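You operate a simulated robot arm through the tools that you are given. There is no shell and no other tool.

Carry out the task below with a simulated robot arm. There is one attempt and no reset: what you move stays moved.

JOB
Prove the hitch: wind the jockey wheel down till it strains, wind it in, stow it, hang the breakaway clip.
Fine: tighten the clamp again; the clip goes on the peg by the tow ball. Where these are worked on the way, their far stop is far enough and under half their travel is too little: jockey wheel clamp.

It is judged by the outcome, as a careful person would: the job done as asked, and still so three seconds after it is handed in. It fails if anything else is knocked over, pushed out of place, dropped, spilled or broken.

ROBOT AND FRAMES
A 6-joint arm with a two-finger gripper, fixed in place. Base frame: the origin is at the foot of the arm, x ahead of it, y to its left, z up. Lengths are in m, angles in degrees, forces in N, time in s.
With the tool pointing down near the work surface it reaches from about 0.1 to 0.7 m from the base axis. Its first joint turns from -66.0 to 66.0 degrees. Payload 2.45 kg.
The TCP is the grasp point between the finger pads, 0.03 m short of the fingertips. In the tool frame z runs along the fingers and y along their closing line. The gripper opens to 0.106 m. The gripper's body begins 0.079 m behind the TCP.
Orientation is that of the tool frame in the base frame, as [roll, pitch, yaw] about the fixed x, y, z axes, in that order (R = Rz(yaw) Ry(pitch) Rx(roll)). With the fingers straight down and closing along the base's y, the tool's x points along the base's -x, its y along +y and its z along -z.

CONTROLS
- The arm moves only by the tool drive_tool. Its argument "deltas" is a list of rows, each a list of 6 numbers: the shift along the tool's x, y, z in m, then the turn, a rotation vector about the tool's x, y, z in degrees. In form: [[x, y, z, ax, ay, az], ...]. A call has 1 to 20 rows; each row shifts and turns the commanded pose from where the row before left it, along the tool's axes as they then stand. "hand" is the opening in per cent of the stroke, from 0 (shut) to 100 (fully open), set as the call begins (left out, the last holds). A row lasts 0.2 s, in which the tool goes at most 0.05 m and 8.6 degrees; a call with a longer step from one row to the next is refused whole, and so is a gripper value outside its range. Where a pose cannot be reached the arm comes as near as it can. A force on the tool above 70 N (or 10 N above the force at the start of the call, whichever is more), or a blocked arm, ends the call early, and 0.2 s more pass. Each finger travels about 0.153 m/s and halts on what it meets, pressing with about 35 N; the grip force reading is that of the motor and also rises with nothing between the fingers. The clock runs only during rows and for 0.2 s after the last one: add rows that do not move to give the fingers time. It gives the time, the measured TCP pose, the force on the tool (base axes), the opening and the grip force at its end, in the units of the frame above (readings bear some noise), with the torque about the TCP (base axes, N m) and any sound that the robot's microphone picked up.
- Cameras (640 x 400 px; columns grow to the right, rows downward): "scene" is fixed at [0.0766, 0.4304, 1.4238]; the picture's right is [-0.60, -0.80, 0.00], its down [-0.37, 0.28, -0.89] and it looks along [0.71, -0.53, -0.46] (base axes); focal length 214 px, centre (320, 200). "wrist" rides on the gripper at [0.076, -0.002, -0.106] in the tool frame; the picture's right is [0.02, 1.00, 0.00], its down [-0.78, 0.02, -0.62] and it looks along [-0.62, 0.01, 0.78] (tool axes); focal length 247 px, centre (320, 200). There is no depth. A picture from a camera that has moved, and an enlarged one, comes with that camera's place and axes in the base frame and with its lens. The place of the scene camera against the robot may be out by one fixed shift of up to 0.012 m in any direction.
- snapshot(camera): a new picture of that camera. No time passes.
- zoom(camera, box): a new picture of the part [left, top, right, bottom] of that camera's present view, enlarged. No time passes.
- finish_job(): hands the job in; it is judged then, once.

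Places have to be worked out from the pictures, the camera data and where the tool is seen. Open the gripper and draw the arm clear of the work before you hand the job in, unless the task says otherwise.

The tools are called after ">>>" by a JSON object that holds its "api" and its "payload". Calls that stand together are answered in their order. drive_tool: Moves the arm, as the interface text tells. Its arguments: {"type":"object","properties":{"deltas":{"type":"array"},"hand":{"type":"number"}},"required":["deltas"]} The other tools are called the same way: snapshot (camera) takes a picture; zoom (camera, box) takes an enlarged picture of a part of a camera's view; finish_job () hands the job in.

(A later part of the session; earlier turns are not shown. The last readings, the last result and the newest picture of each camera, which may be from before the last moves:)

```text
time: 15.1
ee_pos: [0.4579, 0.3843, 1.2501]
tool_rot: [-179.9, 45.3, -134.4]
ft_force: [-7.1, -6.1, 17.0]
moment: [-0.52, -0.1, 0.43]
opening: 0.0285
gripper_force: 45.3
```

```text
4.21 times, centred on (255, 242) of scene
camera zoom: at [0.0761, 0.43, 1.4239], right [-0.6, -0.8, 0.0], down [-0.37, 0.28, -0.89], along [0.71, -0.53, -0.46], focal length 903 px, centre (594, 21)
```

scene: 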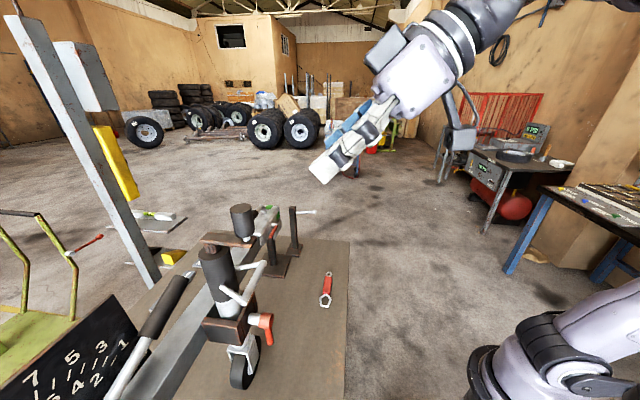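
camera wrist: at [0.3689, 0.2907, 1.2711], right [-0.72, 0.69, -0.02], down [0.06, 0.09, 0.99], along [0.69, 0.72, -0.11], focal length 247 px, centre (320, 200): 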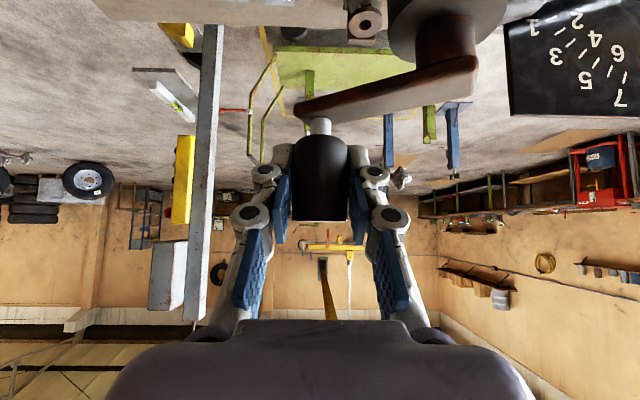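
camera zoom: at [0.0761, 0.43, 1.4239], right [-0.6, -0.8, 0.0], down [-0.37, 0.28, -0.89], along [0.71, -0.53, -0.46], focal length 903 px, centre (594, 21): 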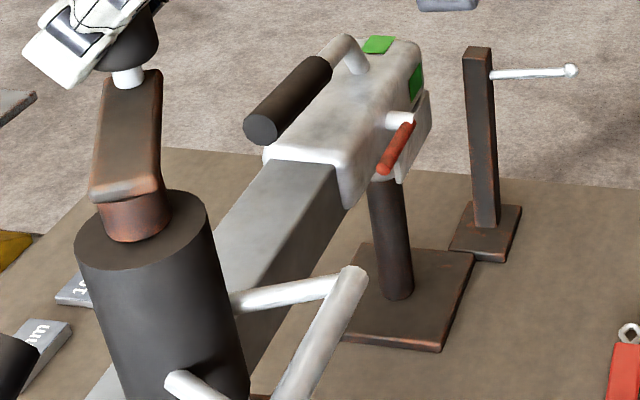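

The crank did turn (about 10°) without slipping, so it is not at its stop yet. I continue slowly in 5° steps and watch the force.

>>> {"api": "drive_tool", "payload": {"deltas": [[-0.0033, 0.0029, 0.0033, 0, 0, 0], [-0.0031, 0.0033, 0.0031, 0, 0, 0], [-0.0029, 0.0036, 0.0029, 0, 0, 0], [-0.0027, 0.004, 0.0027, 0, 0, 0], [-0.0024, 0.0043, 0.0024, 0, 0, 0]]}}

>>> {"api": "zoom", "payload": {"camera": "wrist", "box": [260, 0, 540, 240]}}

>>> {"api": "zoom", "payload": {"camera": "scene", "box": [190, 195, 320, 290]}}

```text
time: 16.3
ee_pos: [0.4706, 0.3997, 1.2475]
tool_rot: [-178.7, 44.7, -134.6]
ft_force: [25.2, -54.4, -16.7]
moment: [-0.23, -0.27, 0.27]
opening: 0.0278
gripper_force: 45.2
```

```text
1.67 times, centred on (400, 120) of wrist
camera zoom: at [0.3796, 0.308, 1.2697], right [-0.71, 0.7, -0.03], down [0.06, 0.11, 0.99], along [0.7, 0.7, -0.12], focal length 412 px, centre (187, 333)
```

zoom: 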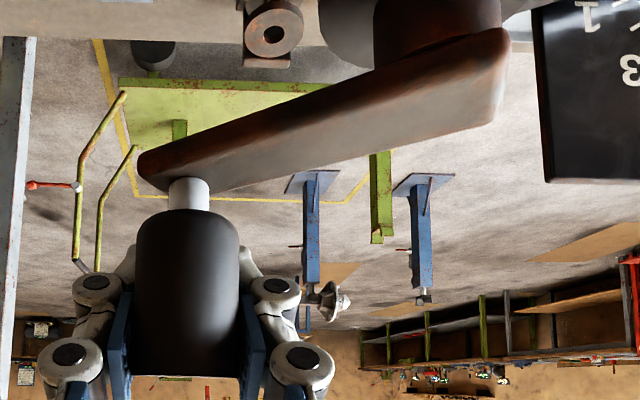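

```text
4.21 times, centred on (255, 242) of scene
camera zoom: at [0.0779, 0.4286, 1.4243], right [-0.6, -0.8, 0.0], down [-0.37, 0.28, -0.89], along [0.71, -0.53, -0.46], focal length 903 px, centre (594, 21)
```

zoom: 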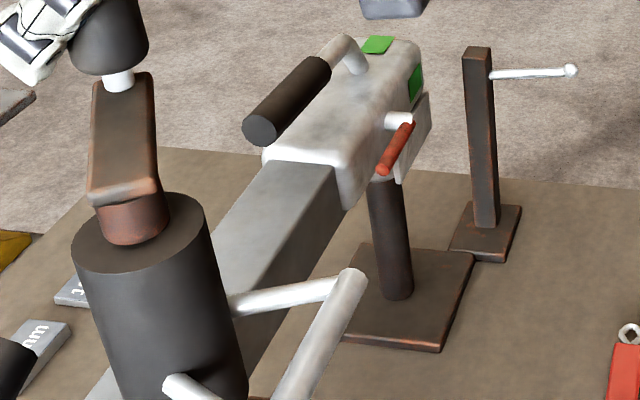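

Now the fingers are loaded with about 60 N and the knob is held fast (it slid in the fingers again rather than turning). I release, re-centre on the knob and check whether there is any further travel.

>>> {"api": "drive_tool", "payload": {"deltas": [[0, 0, 0, 0, 0, 0], [0, 0, 0, 0, 0, 0], [0.0079, 0, -0.0079, -1.0, 0, 0], [0.0079, 0, -0.0079, 0, 0, 0], [0, 0, 0, 0, 0, 0]], "hand": 50}}

>>> {"api": "snapshot", "payload": {"camera": "wrist"}}

>>> {"api": "zoom", "payload": {"camera": "scene", "box": [190, 195, 320, 290]}}

```text
time: 17.5
ee_pos: [0.4476, 0.394, 1.248]
tool_rot: [179.3, 45.3, -134.4]
ft_force: [20.3, -9.9, 9.0]
moment: [-0.35, -0.41, 0.27]
opening: 0.0682
gripper_force: 11.0
```

```text
taken
camera wrist: at [0.359, 0.2996, 1.2698], right [-0.73, 0.68, -0.01], down [0.07, 0.08, 0.99], along [0.68, 0.73, -0.11], focal length 247 px, centre (320, 200)
```

wrist: 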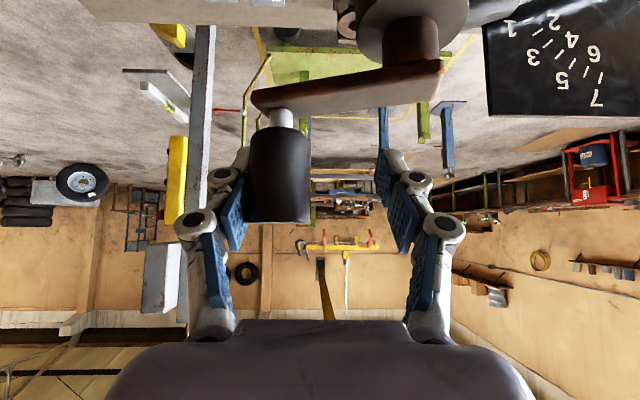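

```text
4.21 times, centred on (255, 242) of scene
camera zoom: at [0.0772, 0.4299, 1.4239], right [-0.6, -0.8, 0.0], down [-0.37, 0.28, -0.89], along [0.71, -0.53, -0.46], focal length 903 px, centre (594, 21)
```

zoom: 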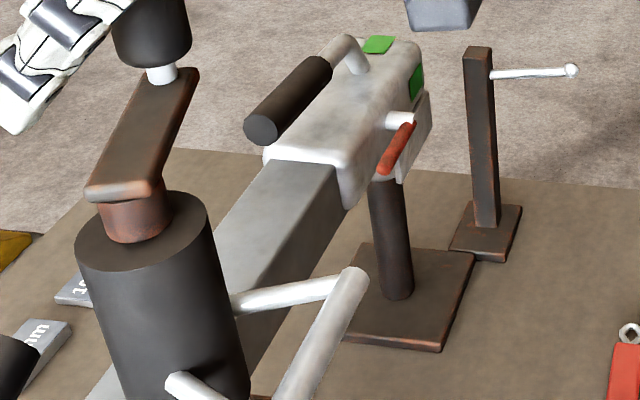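

The crank was dragged back a little by a finger while I withdrew; the knob is now near (0.447, 0.367) and touches one finger. I centre on it, then yaw the tool about 30° to the right about the vertical so that the fingers, not friction, push the knob round.

>>> {"api": "drive_tool", "payload": {"deltas": [[0, -0.014, 0, 0, 0, 0], [0, -0.0135, 0, 0, 0, 0], [0.006, 0, -0.006, 0, 0, 0], [0.006, 0, -0.006, 0, 0, 0], [0, 0, 0, 0, 0, 0]], "hand": 60}}

>>> {"api": "snapshot", "payload": {"camera": "wrist"}}

```text
time: 18.7
ee_pos: [0.4518, 0.3627, 1.247]
tool_rot: [179.0, 45.1, -134.6]
ft_force: [-0.4, -0.3, -0.2]
moment: [0.0, -0.02, 0.0]
opening: 0.0636
gripper_force: 0.2
```

```text
taken
camera wrist: at [0.3651, 0.2689, 1.2689], right [-0.73, 0.68, 0.0], down [0.07, 0.08, 0.99], along [0.68, 0.73, -0.11], focal length 247 px, centre (320, 200)
```

wrist: 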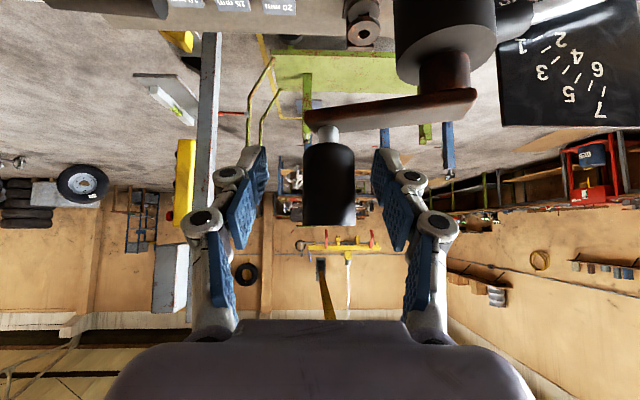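

Free now (no force). I centre 4 mm and yaw the tool -30° about the vertical around the knob.

>>> {"api": "drive_tool", "payload": {"deltas": [[0, 0.004, 0, 1.0, 0, 0], [0, 0, 0, 5.3, 0, 5.3], [0, 0, 0, 5.3, 0, 5.3], [0, 0, 0, 5.3, 0, 5.3], [0, 0, 0, 5.3, 0, 5.3]]}}

>>> {"api": "snapshot", "payload": {"camera": "wrist"}}

>>> {"api": "snapshot", "payload": {"camera": "scene"}}

```text
time: 19.9
ee_pos: [0.4495, 0.3669, 1.248]
tool_rot: [179.9, 45.1, -164.7]
ft_force: [0.4, -0.5, 0.2]
moment: [-0.03, 0.02, -0.04]
opening: 0.0635
gripper_force: 0.1
```

```text
taken
camera wrist: at [0.3259, 0.331, 1.2698], right [-0.28, 0.96, -0.01], down [0.1, 0.04, 0.99], along [0.95, 0.28, -0.11], focal length 247 px, centre (320, 200)
```

wrist: 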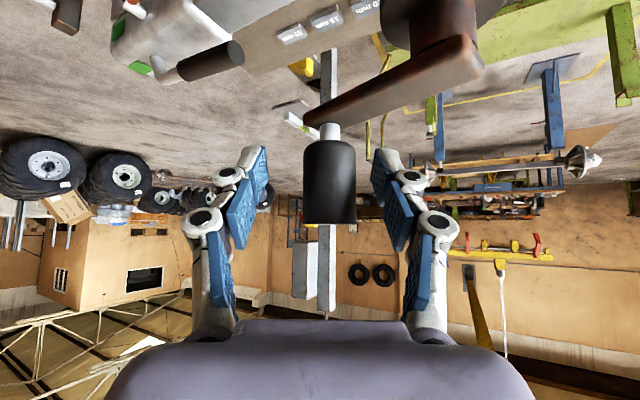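

```text
taken
```

scene: 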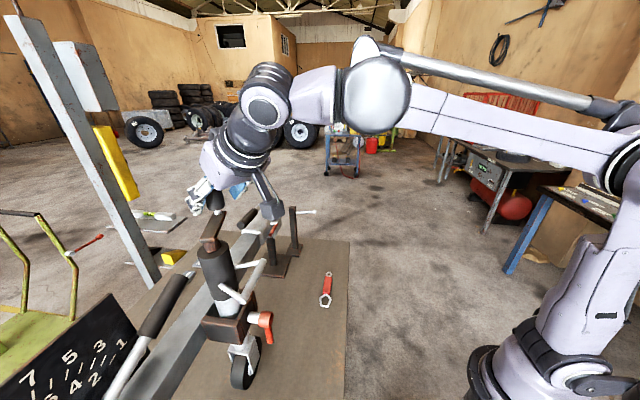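

Posture is fine. I centre 4 mm, grip the knob, and wind on slowly from about 330°.

>>> {"api": "drive_tool", "payload": {"deltas": [[0, 0.004, 0, 0, 0, 0], [0, 0, 0, 0, 0, 0]]}}

>>> {"api": "drive_tool", "payload": {"deltas": [[0, 0, 0, 0, 0, 0], [0, 0, 0, 0, 0, 0], [0, 0, 0, 0, 0, 0]], "hand": 0}}

>>> {"api": "drive_tool", "payload": {"deltas": [[-0.0026, 0.004, 0.0026, 0, 0, 0], [-0.0024, 0.0044, 0.0024, 0, 0, 0]]}}

>>> {"api": "drive_tool", "payload": {"deltas": [[-0.0021, 0.0046, 0.0021, 0, 0, 0], [-0.0018, 0.0049, 0.0018, 0, 0, 0]]}}

>>> {"api": "snapshot", "payload": {"camera": "wrist"}}

>>> {"api": "zoom", "payload": {"camera": "scene", "box": [190, 195, 320, 290]}}

```text
time: 20.5
ee_pos: [0.4493, 0.3707, 1.2486]
tool_rot: [179.9, 45.2, -164.5]
ft_force: [0.0, -0.7, -0.4]
moment: [-0.02, 0.01, -0.02]
opening: 0.0637
gripper_force: 0.0
```

```text
time: 21.3
ee_pos: [0.4481, 0.3715, 1.2486]
tool_rot: [179.9, 45.2, -164.6]
ft_force: [-4.2, 2.6, 3.9]
moment: [-0.02, 0.29, 0.06]
opening: 0.0284
gripper_force: 45.0
```

```text
time: 21.9
ee_pos: [0.4538, 0.3789, 1.2486]
tool_rot: [-180.0, 45.3, -164.4]
ft_force: [-4.3, -10.1, 11.7]
moment: [-0.44, 0.63, 0.52]
opening: 0.0286
gripper_force: 44.9
```

```text
time: 22.5
ee_pos: [0.4572, 0.3877, 1.248]
tool_rot: [-179.7, 45.3, -164.7]
ft_force: [6.1, -20.8, 18.6]
moment: [-0.41, -0.54, 0.12]
opening: 0.0283
gripper_force: 44.9
```

```text
taken
camera wrist: at [0.3336, 0.3528, 1.2695], right [-0.28, 0.96, -0.02], down [0.1, 0.05, 0.99], along [0.96, 0.27, -0.11], focal length 247 px, centre (320, 200)
```

wrist: 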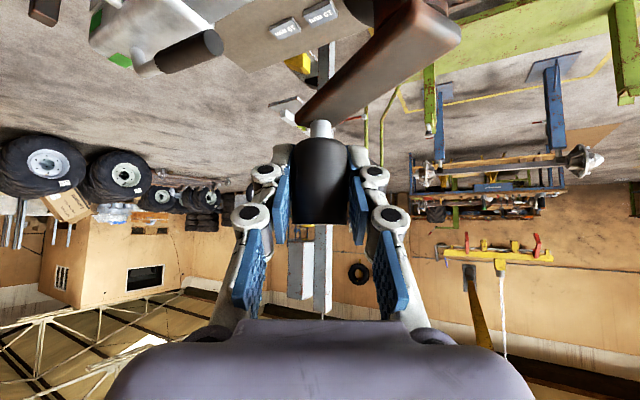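

```text
4.21 times, centred on (255, 242) of scene
camera zoom: at [0.0766, 0.4294, 1.4241], right [-0.6, -0.8, 0.0], down [-0.37, 0.28, -0.89], along [0.71, -0.53, -0.46], focal length 903 px, centre (594, 21)
```

zoom: 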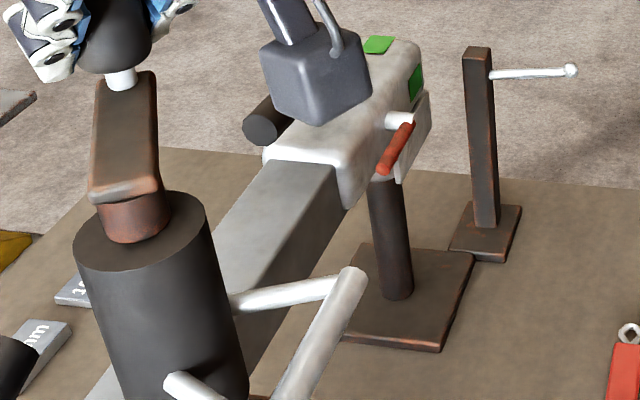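

Clean grip, crank at about 346° with force rising to about 21 N. I keep winding in 5° steps, reading the force every two rows.

>>> {"api": "drive_tool", "payload": {"deltas": [[-0.0015, 0.0051, 0.0015, 0, 0, 0], [-0.0012, 0.0052, 0.0012, 0, 0, 0]]}}

>>> {"api": "zoom", "payload": {"camera": "scene", "box": [190, 195, 320, 290]}}

>>> {"api": "zoom", "payload": {"camera": "wrist", "box": [220, 80, 420, 240]}}

```text
time: 23.1
ee_pos: [0.4585, 0.389, 1.2476]
tool_rot: [-178.6, 44.8, -164.8]
ft_force: [-14.3, -63.1, 19.0]
moment: [-0.53, 0.0, -0.6]
opening: 0.0285
gripper_force: 45.0
```

```text
4.21 times, centred on (255, 242) of scene
camera zoom: at [0.0758, 0.4278, 1.4246], right [-0.6, -0.8, 0.0], down [-0.37, 0.28, -0.89], along [0.71, -0.53, -0.46], focal length 903 px, centre (594, 21)
```

zoom: 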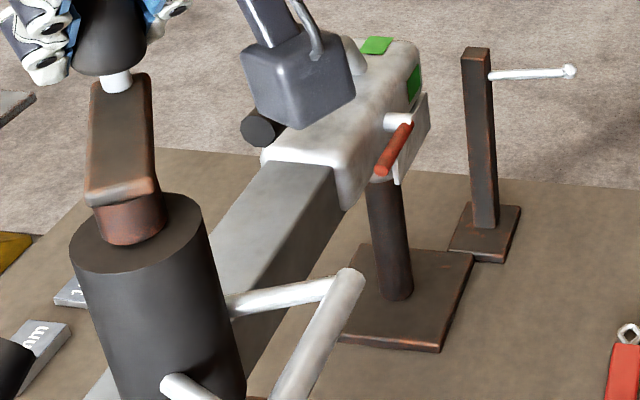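

```text
2.50 times, centred on (320, 160) of wrist
camera zoom: at [0.3339, 0.3564, 1.2705], right [-0.26, 0.96, -0.03], down [0.11, 0.06, 0.99], along [0.96, 0.26, -0.12], focal length 617 px, centre (320, 300)
```

zoom: 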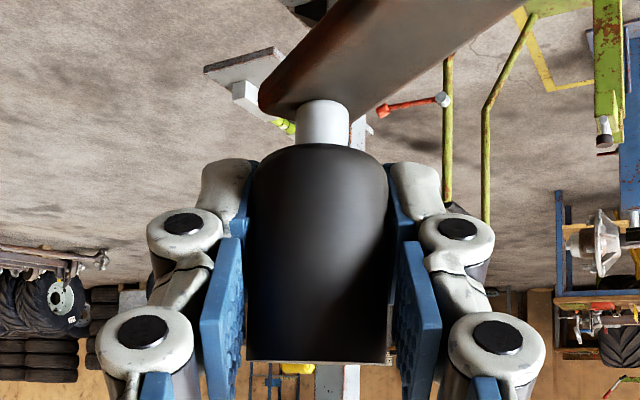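

A hard stop at about 348° with 65 N and no slip: the wheel is fully down and straining. Now I wind it in: reverse clockwise along the circle, gradually yawing the tool back towards 45°.

>>> {"api": "drive_tool", "payload": {"deltas": [[0.0027, -0.0104, -0.0027, -1.77, 0, -1.77], [0.0042, -0.0093, -0.0042, -1.77, 0, -1.77], [0.0056, -0.0078, -0.0056, -1.77, 0, -1.77], [0.0066, -0.0059, -0.0066, -1.77, 0, -1.77], [0.0074, -0.0037, -0.0074, -1.77, 0, -1.77], [0.0078, -0.0014, -0.0078, -1.77, 0, -1.77]]}}

>>> {"api": "snapshot", "payload": {"camera": "wrist"}}

>>> {"api": "zoom", "payload": {"camera": "scene", "box": [180, 170, 360, 400]}}

```text
time: 24.5
ee_pos: [0.4266, 0.3458, 1.2449]
tool_rot: [-179.8, 45.0, -149.5]
ft_force: [22.2, -10.4, -18.1]
moment: [0.11, -0.3, -0.9]
opening: 0.029
gripper_force: 45.1
```

```text
taken
camera wrist: at [0.3162, 0.279, 1.2671], right [-0.52, 0.85, -0.02], down [0.09, 0.07, 0.99], along [0.85, 0.51, -0.11], focal length 247 px, centre (320, 200)
```

wrist: 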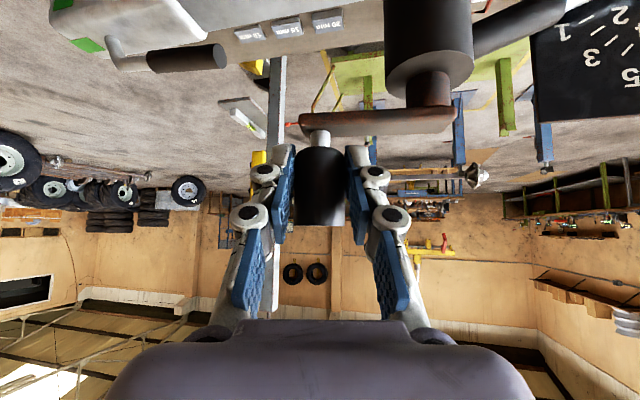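

```text
1.74 times, centred on (270, 285) of scene
camera zoom: at [0.0777, 0.4302, 1.4238], right [-0.6, -0.8, 0.0], down [-0.37, 0.28, -0.89], along [0.71, -0.53, -0.46], focal length 373 px, centre (407, 52)
```

zoom: 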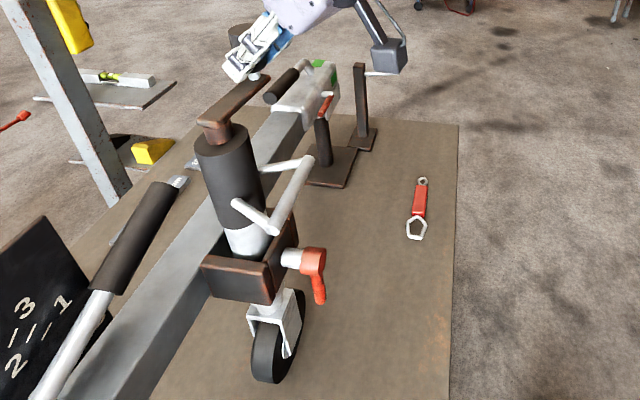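

On track at about 299°, the drawbar has settled back down a few millimetres. I continue clockwise to about 230°, following the small drop.

>>> {"api": "drive_tool", "payload": {"deltas": [[0.0106, 0.001, -0.005, -1.77, 0, -1.77], [0.0075, 0.0034, -0.0075, -1.77, 0, -1.77], [0.0068, 0.0056, -0.0068, -1.77, 0, -1.77], [0.0057, 0.0075, -0.0057, -1.77, 0, -1.77], [0.0045, 0.0091, -0.0045, -1.77, 0, -1.77], [0.003, 0.0103, -0.003, -1.77, 0, -1.77]]}}

>>> {"api": "zoom", "payload": {"camera": "scene", "box": [180, 190, 360, 400]}}

>>> {"api": "snapshot", "payload": {"camera": "wrist"}}

```text
time: 25.5
ee_pos: [0.3913, 0.3245, 1.2427]
tool_rot: [-177.9, 44.5, -139.5]
ft_force: [0.1, -14.2, 3.1]
moment: [0.06, -0.3, -0.24]
opening: 0.0294
gripper_force: 45.2
stopped in row 5: the force on the tool passed its limit at 78 N (the readings are from after the stop); the commanded pose is now the measured one
```

```text
1.90 times, centred on (270, 295) of scene
camera zoom: at [0.0765, 0.4299, 1.424], right [-0.6, -0.8, 0.0], down [-0.37, 0.28, -0.89], along [0.71, -0.53, -0.46], focal length 408 px, centre (415, 19)
```

zoom: 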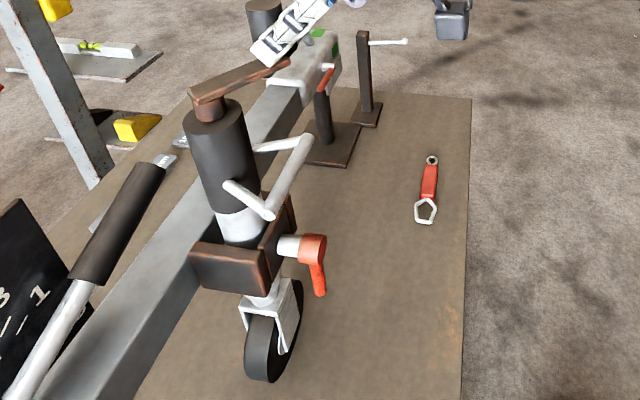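

```text
taken
camera wrist: at [0.2922, 0.2424, 1.2662], right [-0.64, 0.77, -0.04], down [0.07, 0.11, 0.99], along [0.76, 0.63, -0.12], focal length 247 px, centre (320, 200)
```

wrist: 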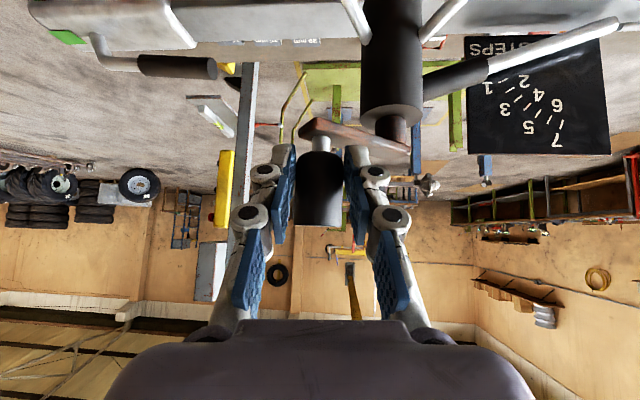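

It stopped at 78 N with the knob at about 281° and slid to the fingertips, since the pull was along the fingers. I release, re-centre on the knob near (0.408, 0.338), and look.

>>> {"api": "drive_tool", "payload": {"deltas": [[0, 0, 0, 0, 0, 0], [0, 0, 0, 0, 0, 0], [-0.009, 0, 0.0062, -2.0, 0, 0], [-0.009, 0, 0.0062, 0, 0, 0], [0, 0, 0, 0, 0, 0]], "hand": 60}}

>>> {"api": "snapshot", "payload": {"camera": "wrist"}}

>>> {"api": "zoom", "payload": {"camera": "scene", "box": [190, 195, 320, 290]}}

>>> {"api": "zoom", "payload": {"camera": "scene", "box": [180, 270, 300, 400]}}

```text
time: 26.7
ee_pos: [0.4076, 0.341, 1.2459]
tool_rot: [179.8, 44.4, -139.5]
ft_force: [0.2, -0.2, 0.0]
moment: [0.0, 0.0, -0.01]
opening: 0.0636
gripper_force: 0.1
```

```text
taken
camera wrist: at [0.3113, 0.2566, 1.2703], right [-0.66, 0.75, -0.01], down [0.08, 0.09, 0.99], along [0.74, 0.66, -0.12], focal length 247 px, centre (320, 200)
```

wrist: 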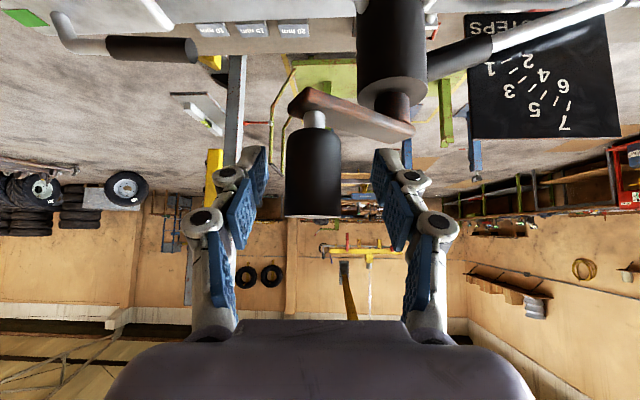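

```text
4.21 times, centred on (255, 242) of scene
camera zoom: at [0.0766, 0.4304, 1.4238], right [-0.6, -0.8, 0.0], down [-0.37, 0.28, -0.89], along [0.71, -0.53, -0.46], focal length 903 px, centre (594, 21)
```

zoom: 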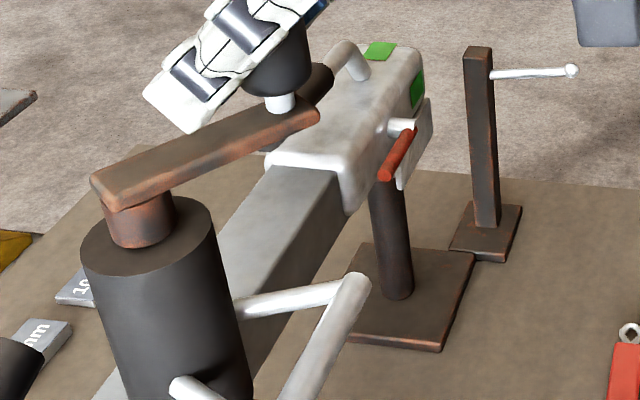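

```text
3.08 times, centred on (240, 335) of scene
camera zoom: at [0.0766, 0.4304, 1.4238], right [-0.6, -0.8, 0.0], down [-0.37, 0.28, -0.89], along [0.71, -0.53, -0.46], focal length 660 px, centre (566, -215)
```

zoom: 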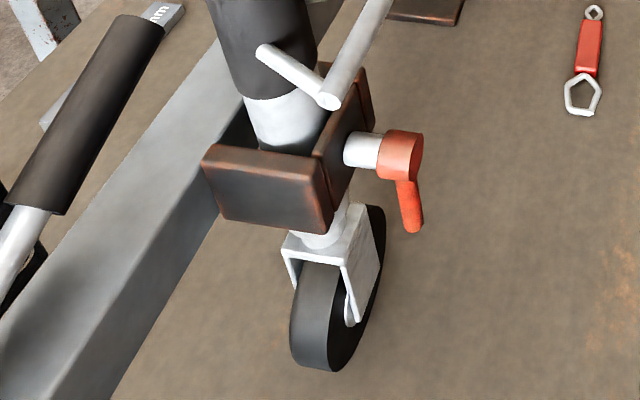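

Unloaded, the crank rests at about 280° and the drawbar is back at its original height; 51° more is needed. I yaw the tool +35° so that the fingers push tangentially for the rest of the way.

>>> {"api": "drive_tool", "payload": {"deltas": [[0, -0.004, 0, 0, 0, 0], [0, 0, 0, -4.95, 0, -4.95], [0, 0, 0, -4.95, 0, -4.95], [0, 0, 0, -4.95, 0, -4.95], [0, 0, 0, -4.95, 0, -4.95], [0, 0, 0, -4.95, 0, -4.95]]}}

>>> {"api": "snapshot", "payload": {"camera": "wrist"}}

>>> {"api": "snapshot", "payload": {"camera": "scene"}}

```text
time: 28.1
ee_pos: [0.4109, 0.3385, 1.2473]
tool_rot: [179.5, 44.7, -104.6]
ft_force: [1.4, 0.0, -0.4]
moment: [0.02, 0.02, 0.01]
opening: 0.0636
gripper_force: 0.1
```

```text
taken
camera wrist: at [0.3808, 0.2119, 1.2695], right [-0.97, 0.23, -0.01], down [0.02, 0.12, 0.99], along [0.23, 0.97, -0.12], focal length 247 px, centre (320, 200)
```

wrist: 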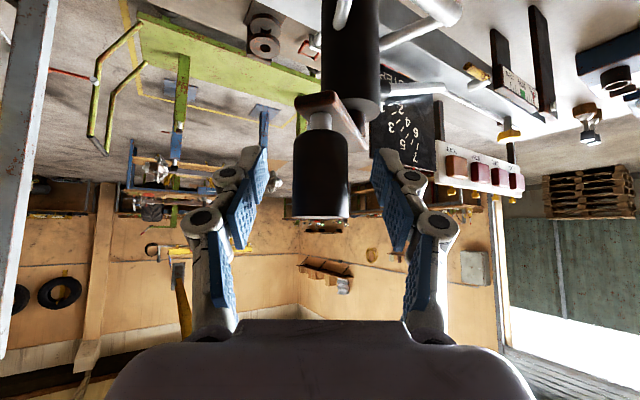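

```text
taken
```

scene: 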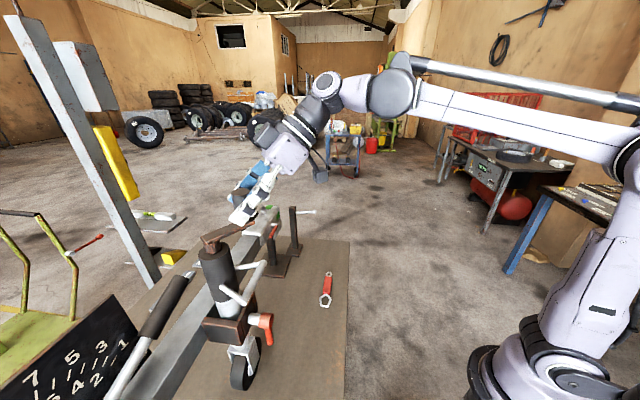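

The knob is centred with the new heading. I grip and wind on clockwise in 8° steps.

>>> {"api": "drive_tool", "payload": {"deltas": [[0, 0, 0, 0, 0, 0], [0, 0, 0, 0, 0, 0], [0, 0, 0, 0, 0, 0]], "hand": 0}}

>>> {"api": "drive_tool", "payload": {"deltas": [[0.0022, 0.0083, -0.0022, 0, 0, 0], [0.0014, 0.0087, -0.0014, 0, 0, 0]]}}

>>> {"api": "drive_tool", "payload": {"deltas": [[0.0005, 0.0088, -0.0005, 0, 0, 0], [-0.0004, 0.0088, 0.0004, 0, 0, 0]]}}

>>> {"api": "snapshot", "payload": {"camera": "wrist"}}

>>> {"api": "zoom", "payload": {"camera": "scene", "box": [190, 195, 320, 290]}}

```text
time: 28.9
ee_pos: [0.4114, 0.3366, 1.2466]
tool_rot: [179.5, 44.7, -104.6]
ft_force: [-0.2, -2.8, 4.9]
moment: [0.33, -0.22, 0.04]
opening: 0.028
gripper_force: 44.9
```

```text
time: 29.5
ee_pos: [0.3964, 0.3339, 1.2458]
tool_rot: [179.7, 44.6, -104.8]
ft_force: [14.6, -7.2, -1.0]
moment: [0.05, -0.66, -0.91]
opening: 0.028
gripper_force: 45.4
```

```text
time: 30.1
ee_pos: [0.374, 0.342, 1.2469]
tool_rot: [179.1, 44.6, -104.8]
ft_force: [5.0, 0.7, -8.2]
moment: [0.4, 0.12, -0.25]
opening: 0.0283
gripper_force: 45.2
```

```text
taken
camera wrist: at [0.3448, 0.2169, 1.2699], right [-0.97, 0.23, -0.01], down [0.02, 0.12, 0.99], along [0.23, 0.97, -0.12], focal length 247 px, centre (320, 200)
```

wrist: 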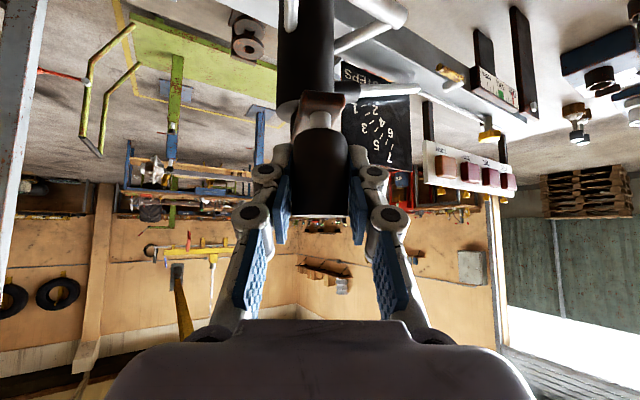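

```text
4.21 times, centred on (255, 242) of scene
camera zoom: at [0.0769, 0.4306, 1.4237], right [-0.6, -0.8, 0.0], down [-0.37, 0.28, -0.89], along [0.71, -0.53, -0.46], focal length 903 px, centre (594, 21)
```

zoom: 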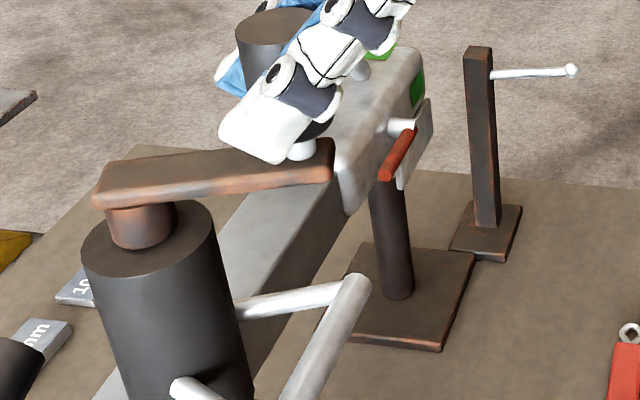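

Turning smoothly at about 5–15 N, crank now near 250°. I continue to the wound-in stop near 229° and press gently against it.

>>> {"api": "drive_tool", "payload": {"deltas": [[-0.0012, 0.0087, 0.0012, 0, 0, 0], [-0.0021, 0.0084, 0.0021, 0, 0, 0]]}}

>>> {"api": "drive_tool", "payload": {"deltas": [[-0.0013, 0.004, 0.0013, 0, 0, 0], [-0.0015, 0.0038, 0.0015, 0, 0, 0]]}}

>>> {"api": "zoom", "payload": {"camera": "scene", "box": [190, 195, 320, 290]}}

>>> {"api": "zoom", "payload": {"camera": "scene", "box": [180, 270, 300, 400]}}

```text
time: 30.7
ee_pos: [0.3609, 0.3501, 1.2472]
tool_rot: [179.6, 44.6, -104.7]
ft_force: [13.1, -3.0, -9.1]
moment: [-0.33, -0.49, -0.73]
opening: 0.0283
gripper_force: 45.2
```

```text
time: 31.3
ee_pos: [0.355, 0.3525, 1.2478]
tool_rot: [179.8, 44.7, -104.8]
ft_force: [19.5, -13.8, -5.6]
moment: [0.15, -0.19, -0.11]
opening: 0.0284
gripper_force: 45.0
```

```text
4.21 times, centred on (255, 242) of scene
camera zoom: at [0.0774, 0.4299, 1.4239], right [-0.6, -0.8, 0.0], down [-0.37, 0.28, -0.89], along [0.71, -0.53, -0.46], focal length 903 px, centre (594, 21)
```

zoom: 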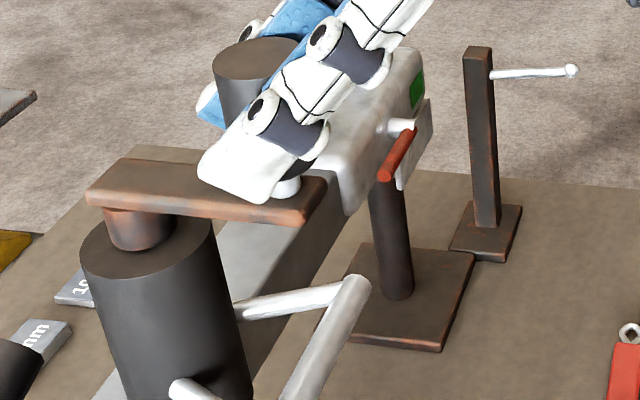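

```text
3.08 times, centred on (240, 335) of scene
camera zoom: at [0.0774, 0.4299, 1.4239], right [-0.6, -0.8, 0.0], down [-0.37, 0.28, -0.89], along [0.71, -0.53, -0.46], focal length 660 px, centre (566, -215)
```

zoom: 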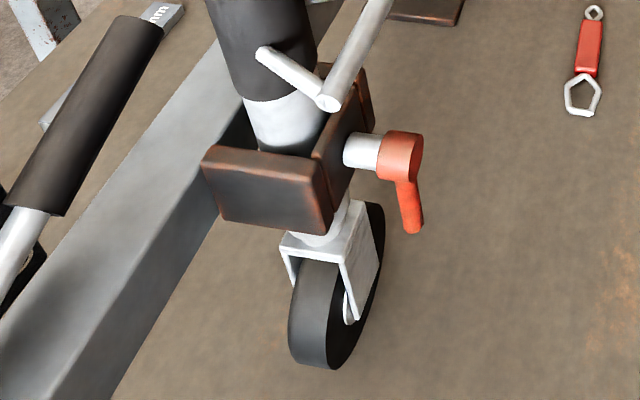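

The crank looks like it did at the start. One more small push to confirm it is firmly on the wound-in stop.

>>> {"api": "drive_tool", "payload": {"deltas": [[-0.0017, 0.0037, 0.0017, 0, 0, 0], [-0.0018, 0.0036, 0.0018, 0, 0, 0]]}}

>>> {"api": "zoom", "payload": {"camera": "scene", "box": [180, 270, 300, 400]}}

>>> {"api": "zoom", "payload": {"camera": "scene", "box": [190, 195, 320, 290]}}

```text
time: 31.9
ee_pos: [0.3547, 0.3535, 1.2482]
tool_rot: [-179.4, 44.6, -105.0]
ft_force: [36.4, -40.2, 10.4]
moment: [-0.42, -0.07, -0.47]
opening: 0.0283
gripper_force: 45.1
```

```text
3.08 times, centred on (240, 335) of scene
camera zoom: at [0.0779, 0.4288, 1.4242], right [-0.6, -0.8, 0.0], down [-0.37, 0.28, -0.89], along [0.71, -0.53, -0.46], focal length 660 px, centre (566, -215)
```

zoom: 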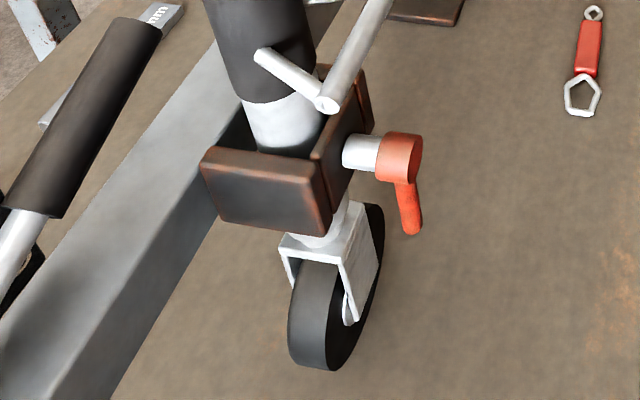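

```text
4.21 times, centred on (255, 242) of scene
camera zoom: at [0.0779, 0.4288, 1.4242], right [-0.6, -0.8, 0.0], down [-0.37, 0.28, -0.89], along [0.71, -0.53, -0.46], focal length 903 px, centre (594, 21)
```

zoom: 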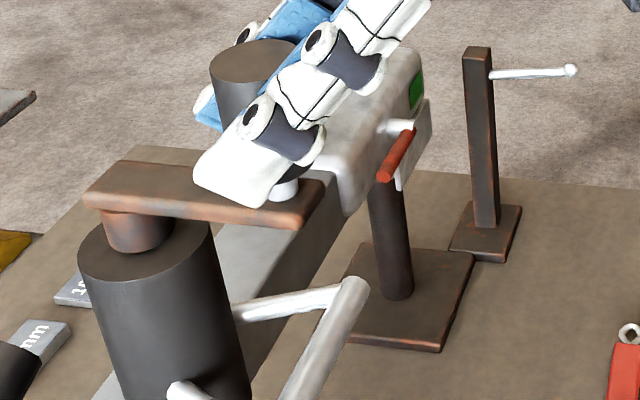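

Firm on the wound-in stop (54 N, no motion). I relax the commanded pose back to the knob, then open and withdraw along the tool axis.

>>> {"api": "drive_tool", "payload": {"deltas": [[0.002, -0.004, -0.002, 0, 0, 0], [0.0018, -0.0039, -0.0018, 0, 0, 0], [0, 0, 0, 0, 0, 0]]}}

>>> {"api": "drive_tool", "payload": {"deltas": [[0, 0, 0, 0, 0, 0], [0, 0, 0, 0, 0, 0], [0, 0, 0, 0, 0, 0]], "hand": 100}}

>>> {"api": "drive_tool", "payload": {"deltas": [[0, 0, -0.03, 0, 0, 0], [0, 0, -0.04, 0, 0, 0], [0, 0, -0.04, 0, 0, 0]]}}

>>> {"api": "snapshot", "payload": {"camera": "wrist"}}

>>> {"api": "zoom", "payload": {"camera": "scene", "box": [180, 190, 360, 400]}}

```text
time: 32.7
ee_pos: [0.3564, 0.3538, 1.2476]
tool_rot: [179.7, 44.8, -104.7]
ft_force: [18.0, -14.4, 14.9]
moment: [-0.69, -0.42, -0.09]
opening: 0.0283
gripper_force: 45.2
```

```text
time: 33.5
ee_pos: [0.3541, 0.3563, 1.248]
tool_rot: [179.6, 44.7, -104.6]
ft_force: [-0.2, 0.4, -0.2]
moment: [0.0, -0.02, 0.0]
opening: 0.1063
gripper_force: 0.0
```

```text
time: 34.3
ee_pos: [0.3344, 0.2795, 1.3266]
tool_rot: [179.5, 44.7, -104.7]
ft_force: [0.0, 0.4, 0.1]
moment: [-0.02, -0.03, 0.04]
opening: 0.1061
gripper_force: 0.0
```

```text
taken
camera wrist: at [0.3041, 0.1544, 1.3493], right [-0.97, 0.23, -0.01], down [0.02, 0.12, 0.99], along [0.23, 0.97, -0.12], focal length 247 px, centre (320, 200)
```

wrist: 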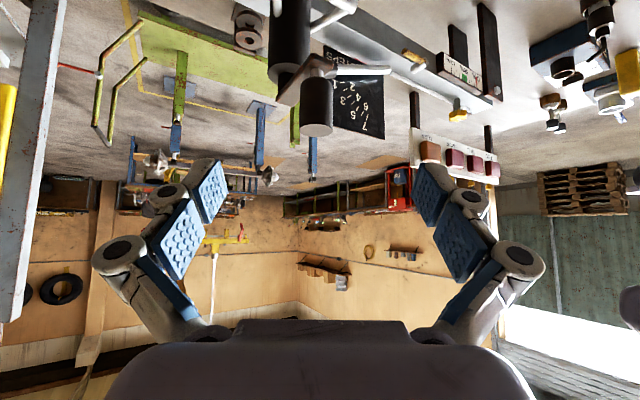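

```text
1.90 times, centred on (270, 295) of scene
camera zoom: at [0.0766, 0.4304, 1.4238], right [-0.6, -0.8, 0.0], down [-0.37, 0.28, -0.89], along [0.71, -0.53, -0.46], focal length 408 px, centre (415, 19)
```

zoom: 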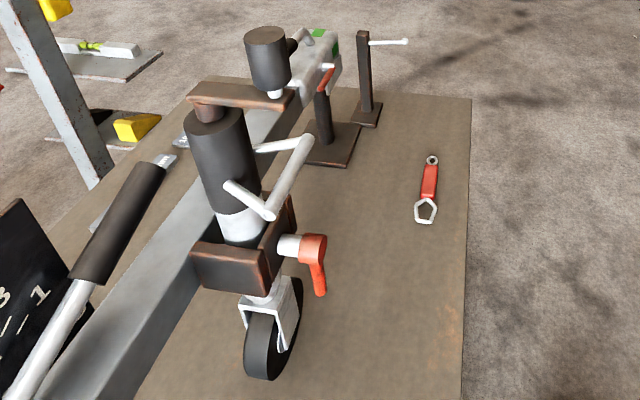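

The crank and wheel look exactly as at the start, so it is wound in. Next the clamp: its lever hangs down from a red head near (0.354, 0.357, 1.005) with the bail right above it. I back off, drop and turn to face the clamp axis (about 46°).

>>> {"api": "drive_tool", "payload": {"deltas": [[0.0327, 0.0123, 0.0208, 0, 0, 0], [0.0327, 0.0123, 0.0208, 0, 0, 0], [0.0327, 0.0123, 0.0208, 0, 0, 0], [0.0327, 0.0123, 0.0208, 0, 0, 0], [0.0327, 0.0123, 0.0208, 0, 0, 0], [0.0327, 0.0123, 0.0208, 0, 0, 0], [0, 0, 0, 5.1, 0, 5.1], [0, 0, 0, 5.1, 0, 5.1], [0, 0, 0, 5.1, 0, 5.1], [0, 0, 0, 5.1, 0, 5.1], [0, 0, 0, 0, 0, 0]]}}

>>> {"api": "snapshot", "payload": {"camera": "wrist"}}

>>> {"api": "snapshot", "payload": {"camera": "scene"}}

```text
time: 36.7
ee_pos: [0.2511, 0.2479, 1.1006]
tool_rot: [179.8, 44.6, -133.4]
ft_force: [0.2, -0.7, 0.1]
moment: [-0.03, 0.0, -0.04]
opening: 0.1059
gripper_force: 0.1
```

```text
taken
camera wrist: at [0.1634, 0.1532, 1.1222], right [-0.74, 0.67, -0.01], down [0.07, 0.1, 0.99], along [0.67, 0.73, -0.12], focal length 247 px, centre (320, 200)
```

wrist: 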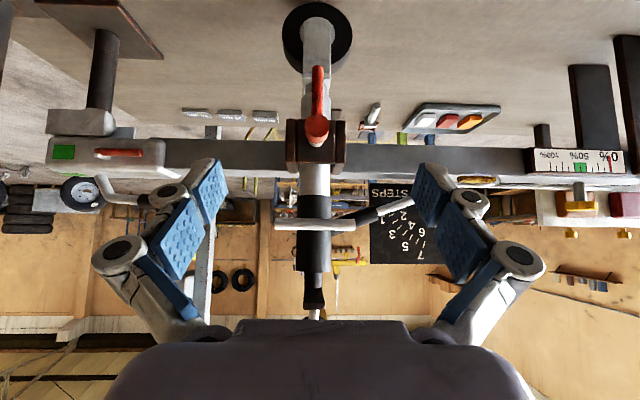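

```text
taken
```

scene: 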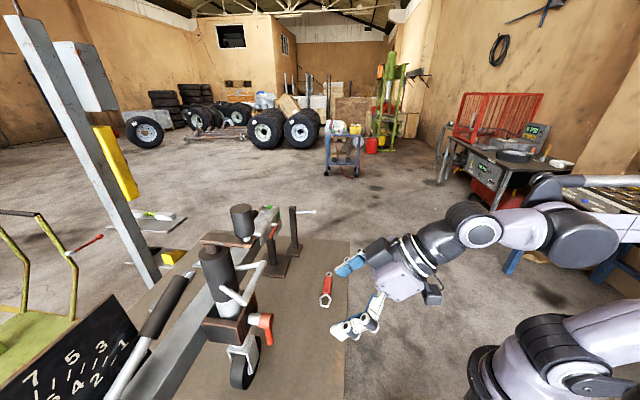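

Good frontal view of the clamp. I zoom in for details of the lever, bracket and bail.

>>> {"api": "zoom", "payload": {"camera": "wrist", "box": [260, 50, 380, 250]}}

>>> {"api": "zoom", "payload": {"camera": "wrist", "box": [270, 0, 370, 90]}}

```text
2.00 times, centred on (320, 150) of wrist
camera zoom: at [0.1634, 0.1532, 1.1222], right [-0.74, 0.67, -0.01], down [0.07, 0.1, 0.99], along [0.67, 0.73, -0.12], focal length 494 px, centre (320, 300)
```

zoom: 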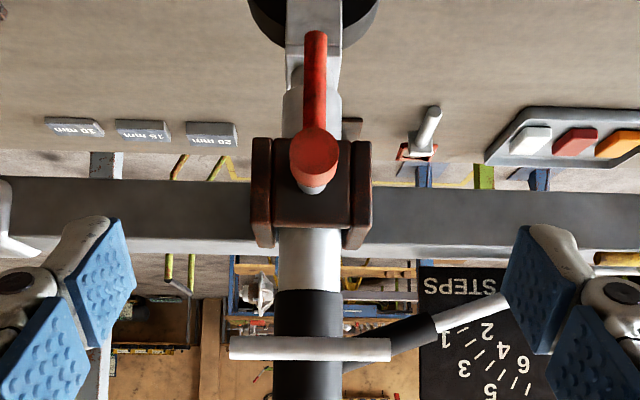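

```text
4.44 times, centred on (320, 45) of wrist
camera zoom: at [0.1634, 0.1532, 1.1222], right [-0.74, 0.67, -0.01], down [0.07, 0.1, 0.99], along [0.67, 0.73, -0.12], focal length 1098 px, centre (320, 889)
```

zoom: 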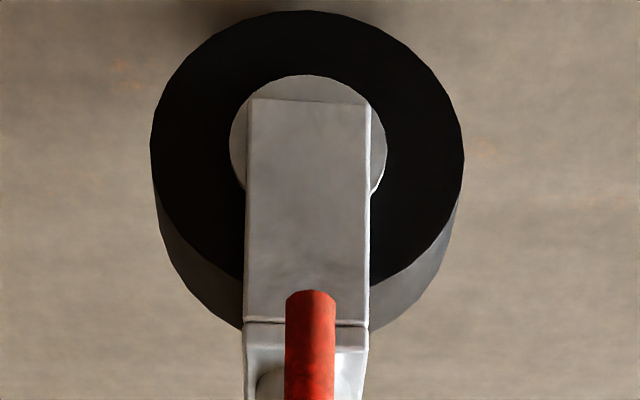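

The lever hangs straight down: axis at about z 1.005, tip at z 0.928, 14 mm thick. I move in front of it and tilt the tool to horizontal so its axis is parallel to the clamp screw.

>>> {"api": "drive_tool", "payload": {"deltas": [[0.0112, -0.0009, 0.0386, 0, 0, 0], [0.0112, -0.0009, 0.0386, 0, 0, 0], [0.0112, -0.0009, 0.0386, 0, 0, 0], [0.0112, -0.0009, 0.0386, 0, 0, 0], [0, 0, 0, 0, -7.5, 0], [0, 0, 0, 0, -7.5, 0], [0, 0, 0, 0, -7.5, 0], [0, 0, 0, 0, -7.5, 0], [0, 0, 0, 0, -7.5, 0], [0, 0, 0, 0, -7.5, 0], [0, 0, 0, 0, 0, 0]]}}

>>> {"api": "snapshot", "payload": {"camera": "wrist"}}

>>> {"api": "snapshot", "payload": {"camera": "scene"}}

```text
time: 39.1
ee_pos: [0.3155, 0.3144, 1.0559]
tool_rot: [177.1, 86.8, -135.5]
ft_force: [0.1, -1.4, -0.1]
moment: [0.0, 0.0, -0.02]
opening: 0.1061
gripper_force: 0.1
out of reach, approached as far as the arm can: row 7, 8, 9, 10
```

```text
taken
camera wrist: at [0.2419, 0.232, 0.9854], right [-0.73, 0.68, -0.02], down [-0.4, -0.41, 0.82], along [0.54, 0.61, 0.58], focal length 247 px, centre (320, 200)
```

wrist: 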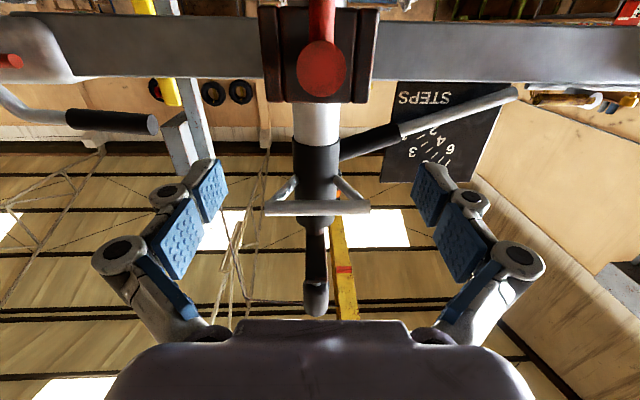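

```text
taken
```

scene: 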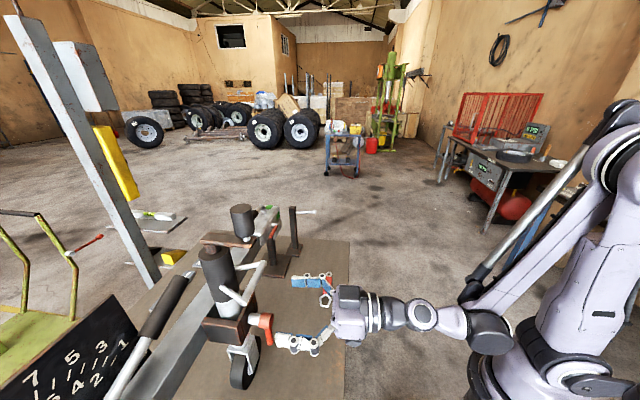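

Fully horizontal is not reachable this low, so I go back to the 45° tilt, which is, and will push the lever round with the closed fingers instead.

>>> {"api": "drive_tool", "payload": {"deltas": [[0, 0, -0.02, 0, 7, 0], [0, 0, 0, 0, 7, 0], [0, 0, 0, 0, 7, 0], [0, 0, 0, 0, 7, 0], [0, 0, 0, 0, 7, 0], [0, 0, 0, 0, 7, 0], [0, 0, 0, 0, 0, 0]], "hand": 0}}

>>> {"api": "snapshot", "payload": {"camera": "wrist"}}

```text
time: 40.7
ee_pos: [0.3016, 0.3012, 1.0561]
tool_rot: [179.8, 47.4, -133.4]
ft_force: [0.0, 0.6, 0.8]
moment: [0.0, -0.01, 0.0]
opening: 0.0
gripper_force: 29.0
```

```text
taken
camera wrist: at [0.2142, 0.2051, 1.0724], right [-0.74, 0.67, -0.01], down [0.04, 0.06, 1.0], along [0.67, 0.74, -0.07], focal length 247 px, centre (320, 200)
```

wrist: 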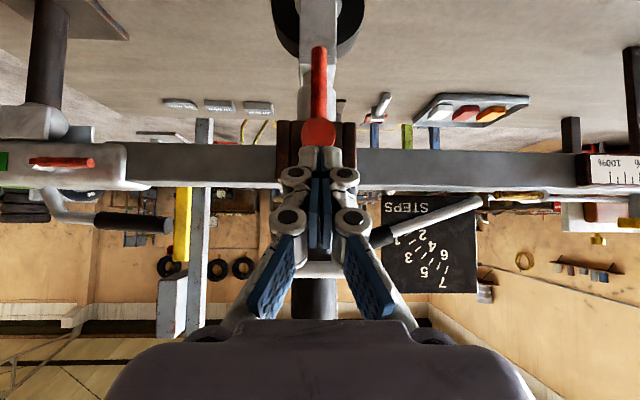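

Refined: clamp axis at about o = 0.50 (along 46.6°), z = 1.000, lever tip z = 0.927. With the fingers closed I shift left of the lever and lower the tip beside its lower half.

>>> {"api": "drive_tool", "payload": {"deltas": [[0, 0.0302, 0, 0, 0, 0], [0.0106, 0, 0.0372, 0, 0, 0], [0.0106, 0, 0.0372, 0, 0, 0], [0.0106, 0, 0.0372, 0, 0, 0], [0, 0, 0, 0, 0, 0]]}}

>>> {"api": "snapshot", "payload": {"camera": "wrist"}}

>>> {"api": "zoom", "payload": {"camera": "scene", "box": [180, 260, 360, 400]}}

```text
time: 41.9
ee_pos: [0.3205, 0.3648, 0.9586]
tool_rot: [179.6, 47.5, -133.4]
ft_force: [0.7, -0.4, 1.1]
moment: [0.01, 0.0, 0.0]
opening: 0.0002
gripper_force: 28.3
```

```text
taken
camera wrist: at [0.2321, 0.2691, 0.9746], right [-0.74, 0.67, -0.01], down [0.04, 0.06, 1.0], along [0.67, 0.74, -0.07], focal length 247 px, centre (320, 200)
```

wrist: 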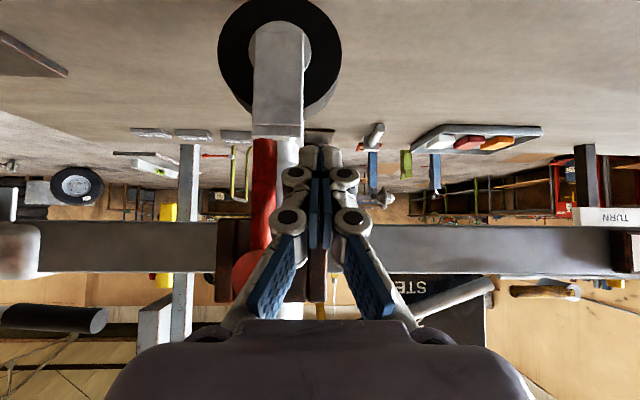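

```text
2.86 times, centred on (270, 330) of scene
camera zoom: at [0.0766, 0.4304, 1.4238], right [-0.6, -0.8, 0.0], down [-0.37, 0.28, -0.89], along [0.71, -0.53, -0.46], focal length 613 px, centre (463, -171)
```

zoom: 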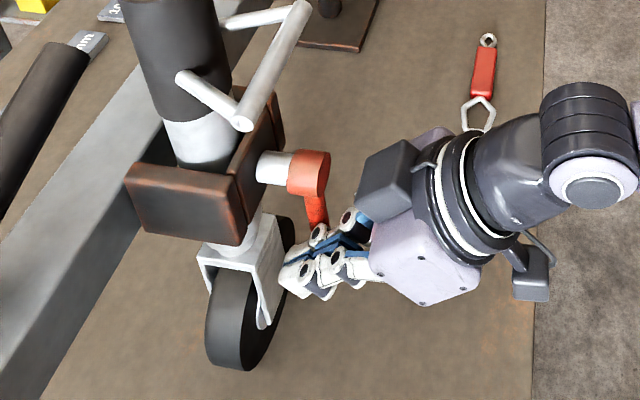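

The closed fingers sit about 14 mm left of the lever. I push gently to the right (counter-clockwise as seen from here, the loosening sense) and watch the force.

>>> {"api": "drive_tool", "payload": {"deltas": [[0, -0.007, 0, 0, 0, 0], [0, -0.006, 0, 0, 0, 0], [0, -0.006, 0, 0, 0, 0], [0, -0.004, 0, 0, 0, 0]]}}

>>> {"api": "snapshot", "payload": {"camera": "wrist"}}

```text
time: 42.9
ee_pos: [0.3379, 0.3517, 0.9582]
tool_rot: [179.8, 47.5, -133.4]
ft_force: [-2.4, -0.8, -0.3]
moment: [0.0, 0.04, -0.01]
opening: 0.0
gripper_force: 28.7
```

```text
taken
camera wrist: at [0.2508, 0.255, 0.9739], right [-0.74, 0.67, -0.01], down [0.04, 0.06, 1.0], along [0.67, 0.74, -0.07], focal length 247 px, centre (320, 200)
```

wrist: 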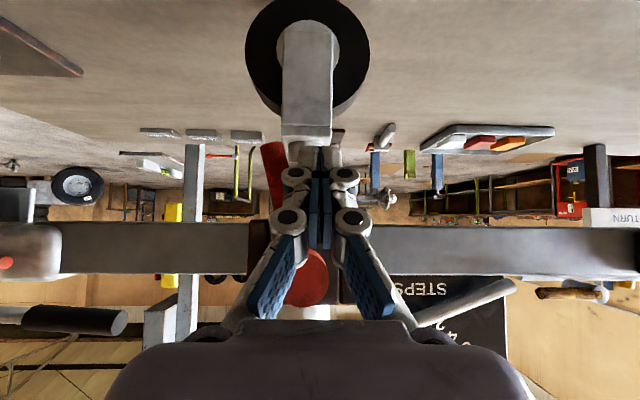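

The lever swings freely to the right (about 2 N, now about 15°). I keep pushing it round along an arc to about 50° and check.

>>> {"api": "drive_tool", "payload": {"deltas": [[0.0018, -0.0104, 0.0017, 0, 0, 0], [0, -0.009, 0, 0, 0, 0], [-0.0011, -0.0092, -0.001, 0, 0, 0], [-0.0022, -0.0088, -0.002, 0, 0, 0]]}}

>>> {"api": "snapshot", "payload": {"camera": "wrist"}}

>>> {"api": "zoom", "payload": {"camera": "scene", "box": [180, 260, 360, 400]}}

```text
time: 43.9
ee_pos: [0.3663, 0.3239, 0.9578]
tool_rot: [179.8, 47.5, -133.3]
ft_force: [-0.6, -0.3, -1.8]
moment: [-0.03, 0.01, -0.01]
opening: 0.0001
gripper_force: 28.0
```

```text
taken
camera wrist: at [0.2784, 0.2286, 0.9746], right [-0.74, 0.67, -0.01], down [0.04, 0.06, 1.0], along [0.67, 0.74, -0.07], focal length 247 px, centre (320, 200)
```

wrist: 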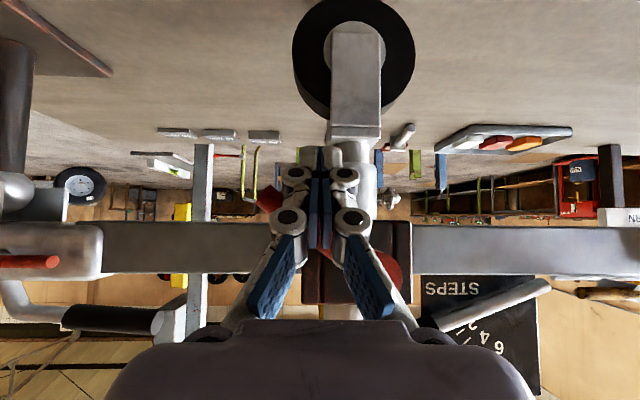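

```text
2.86 times, centred on (270, 330) of scene
camera zoom: at [0.0766, 0.4304, 1.4238], right [-0.6, -0.8, 0.0], down [-0.37, 0.28, -0.89], along [0.71, -0.53, -0.46], focal length 613 px, centre (463, -171)
```

zoom: 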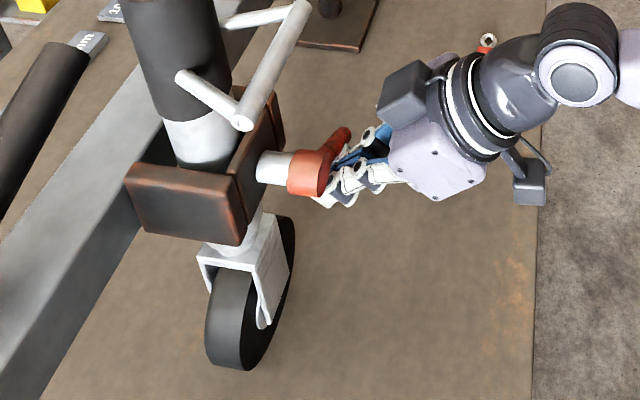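

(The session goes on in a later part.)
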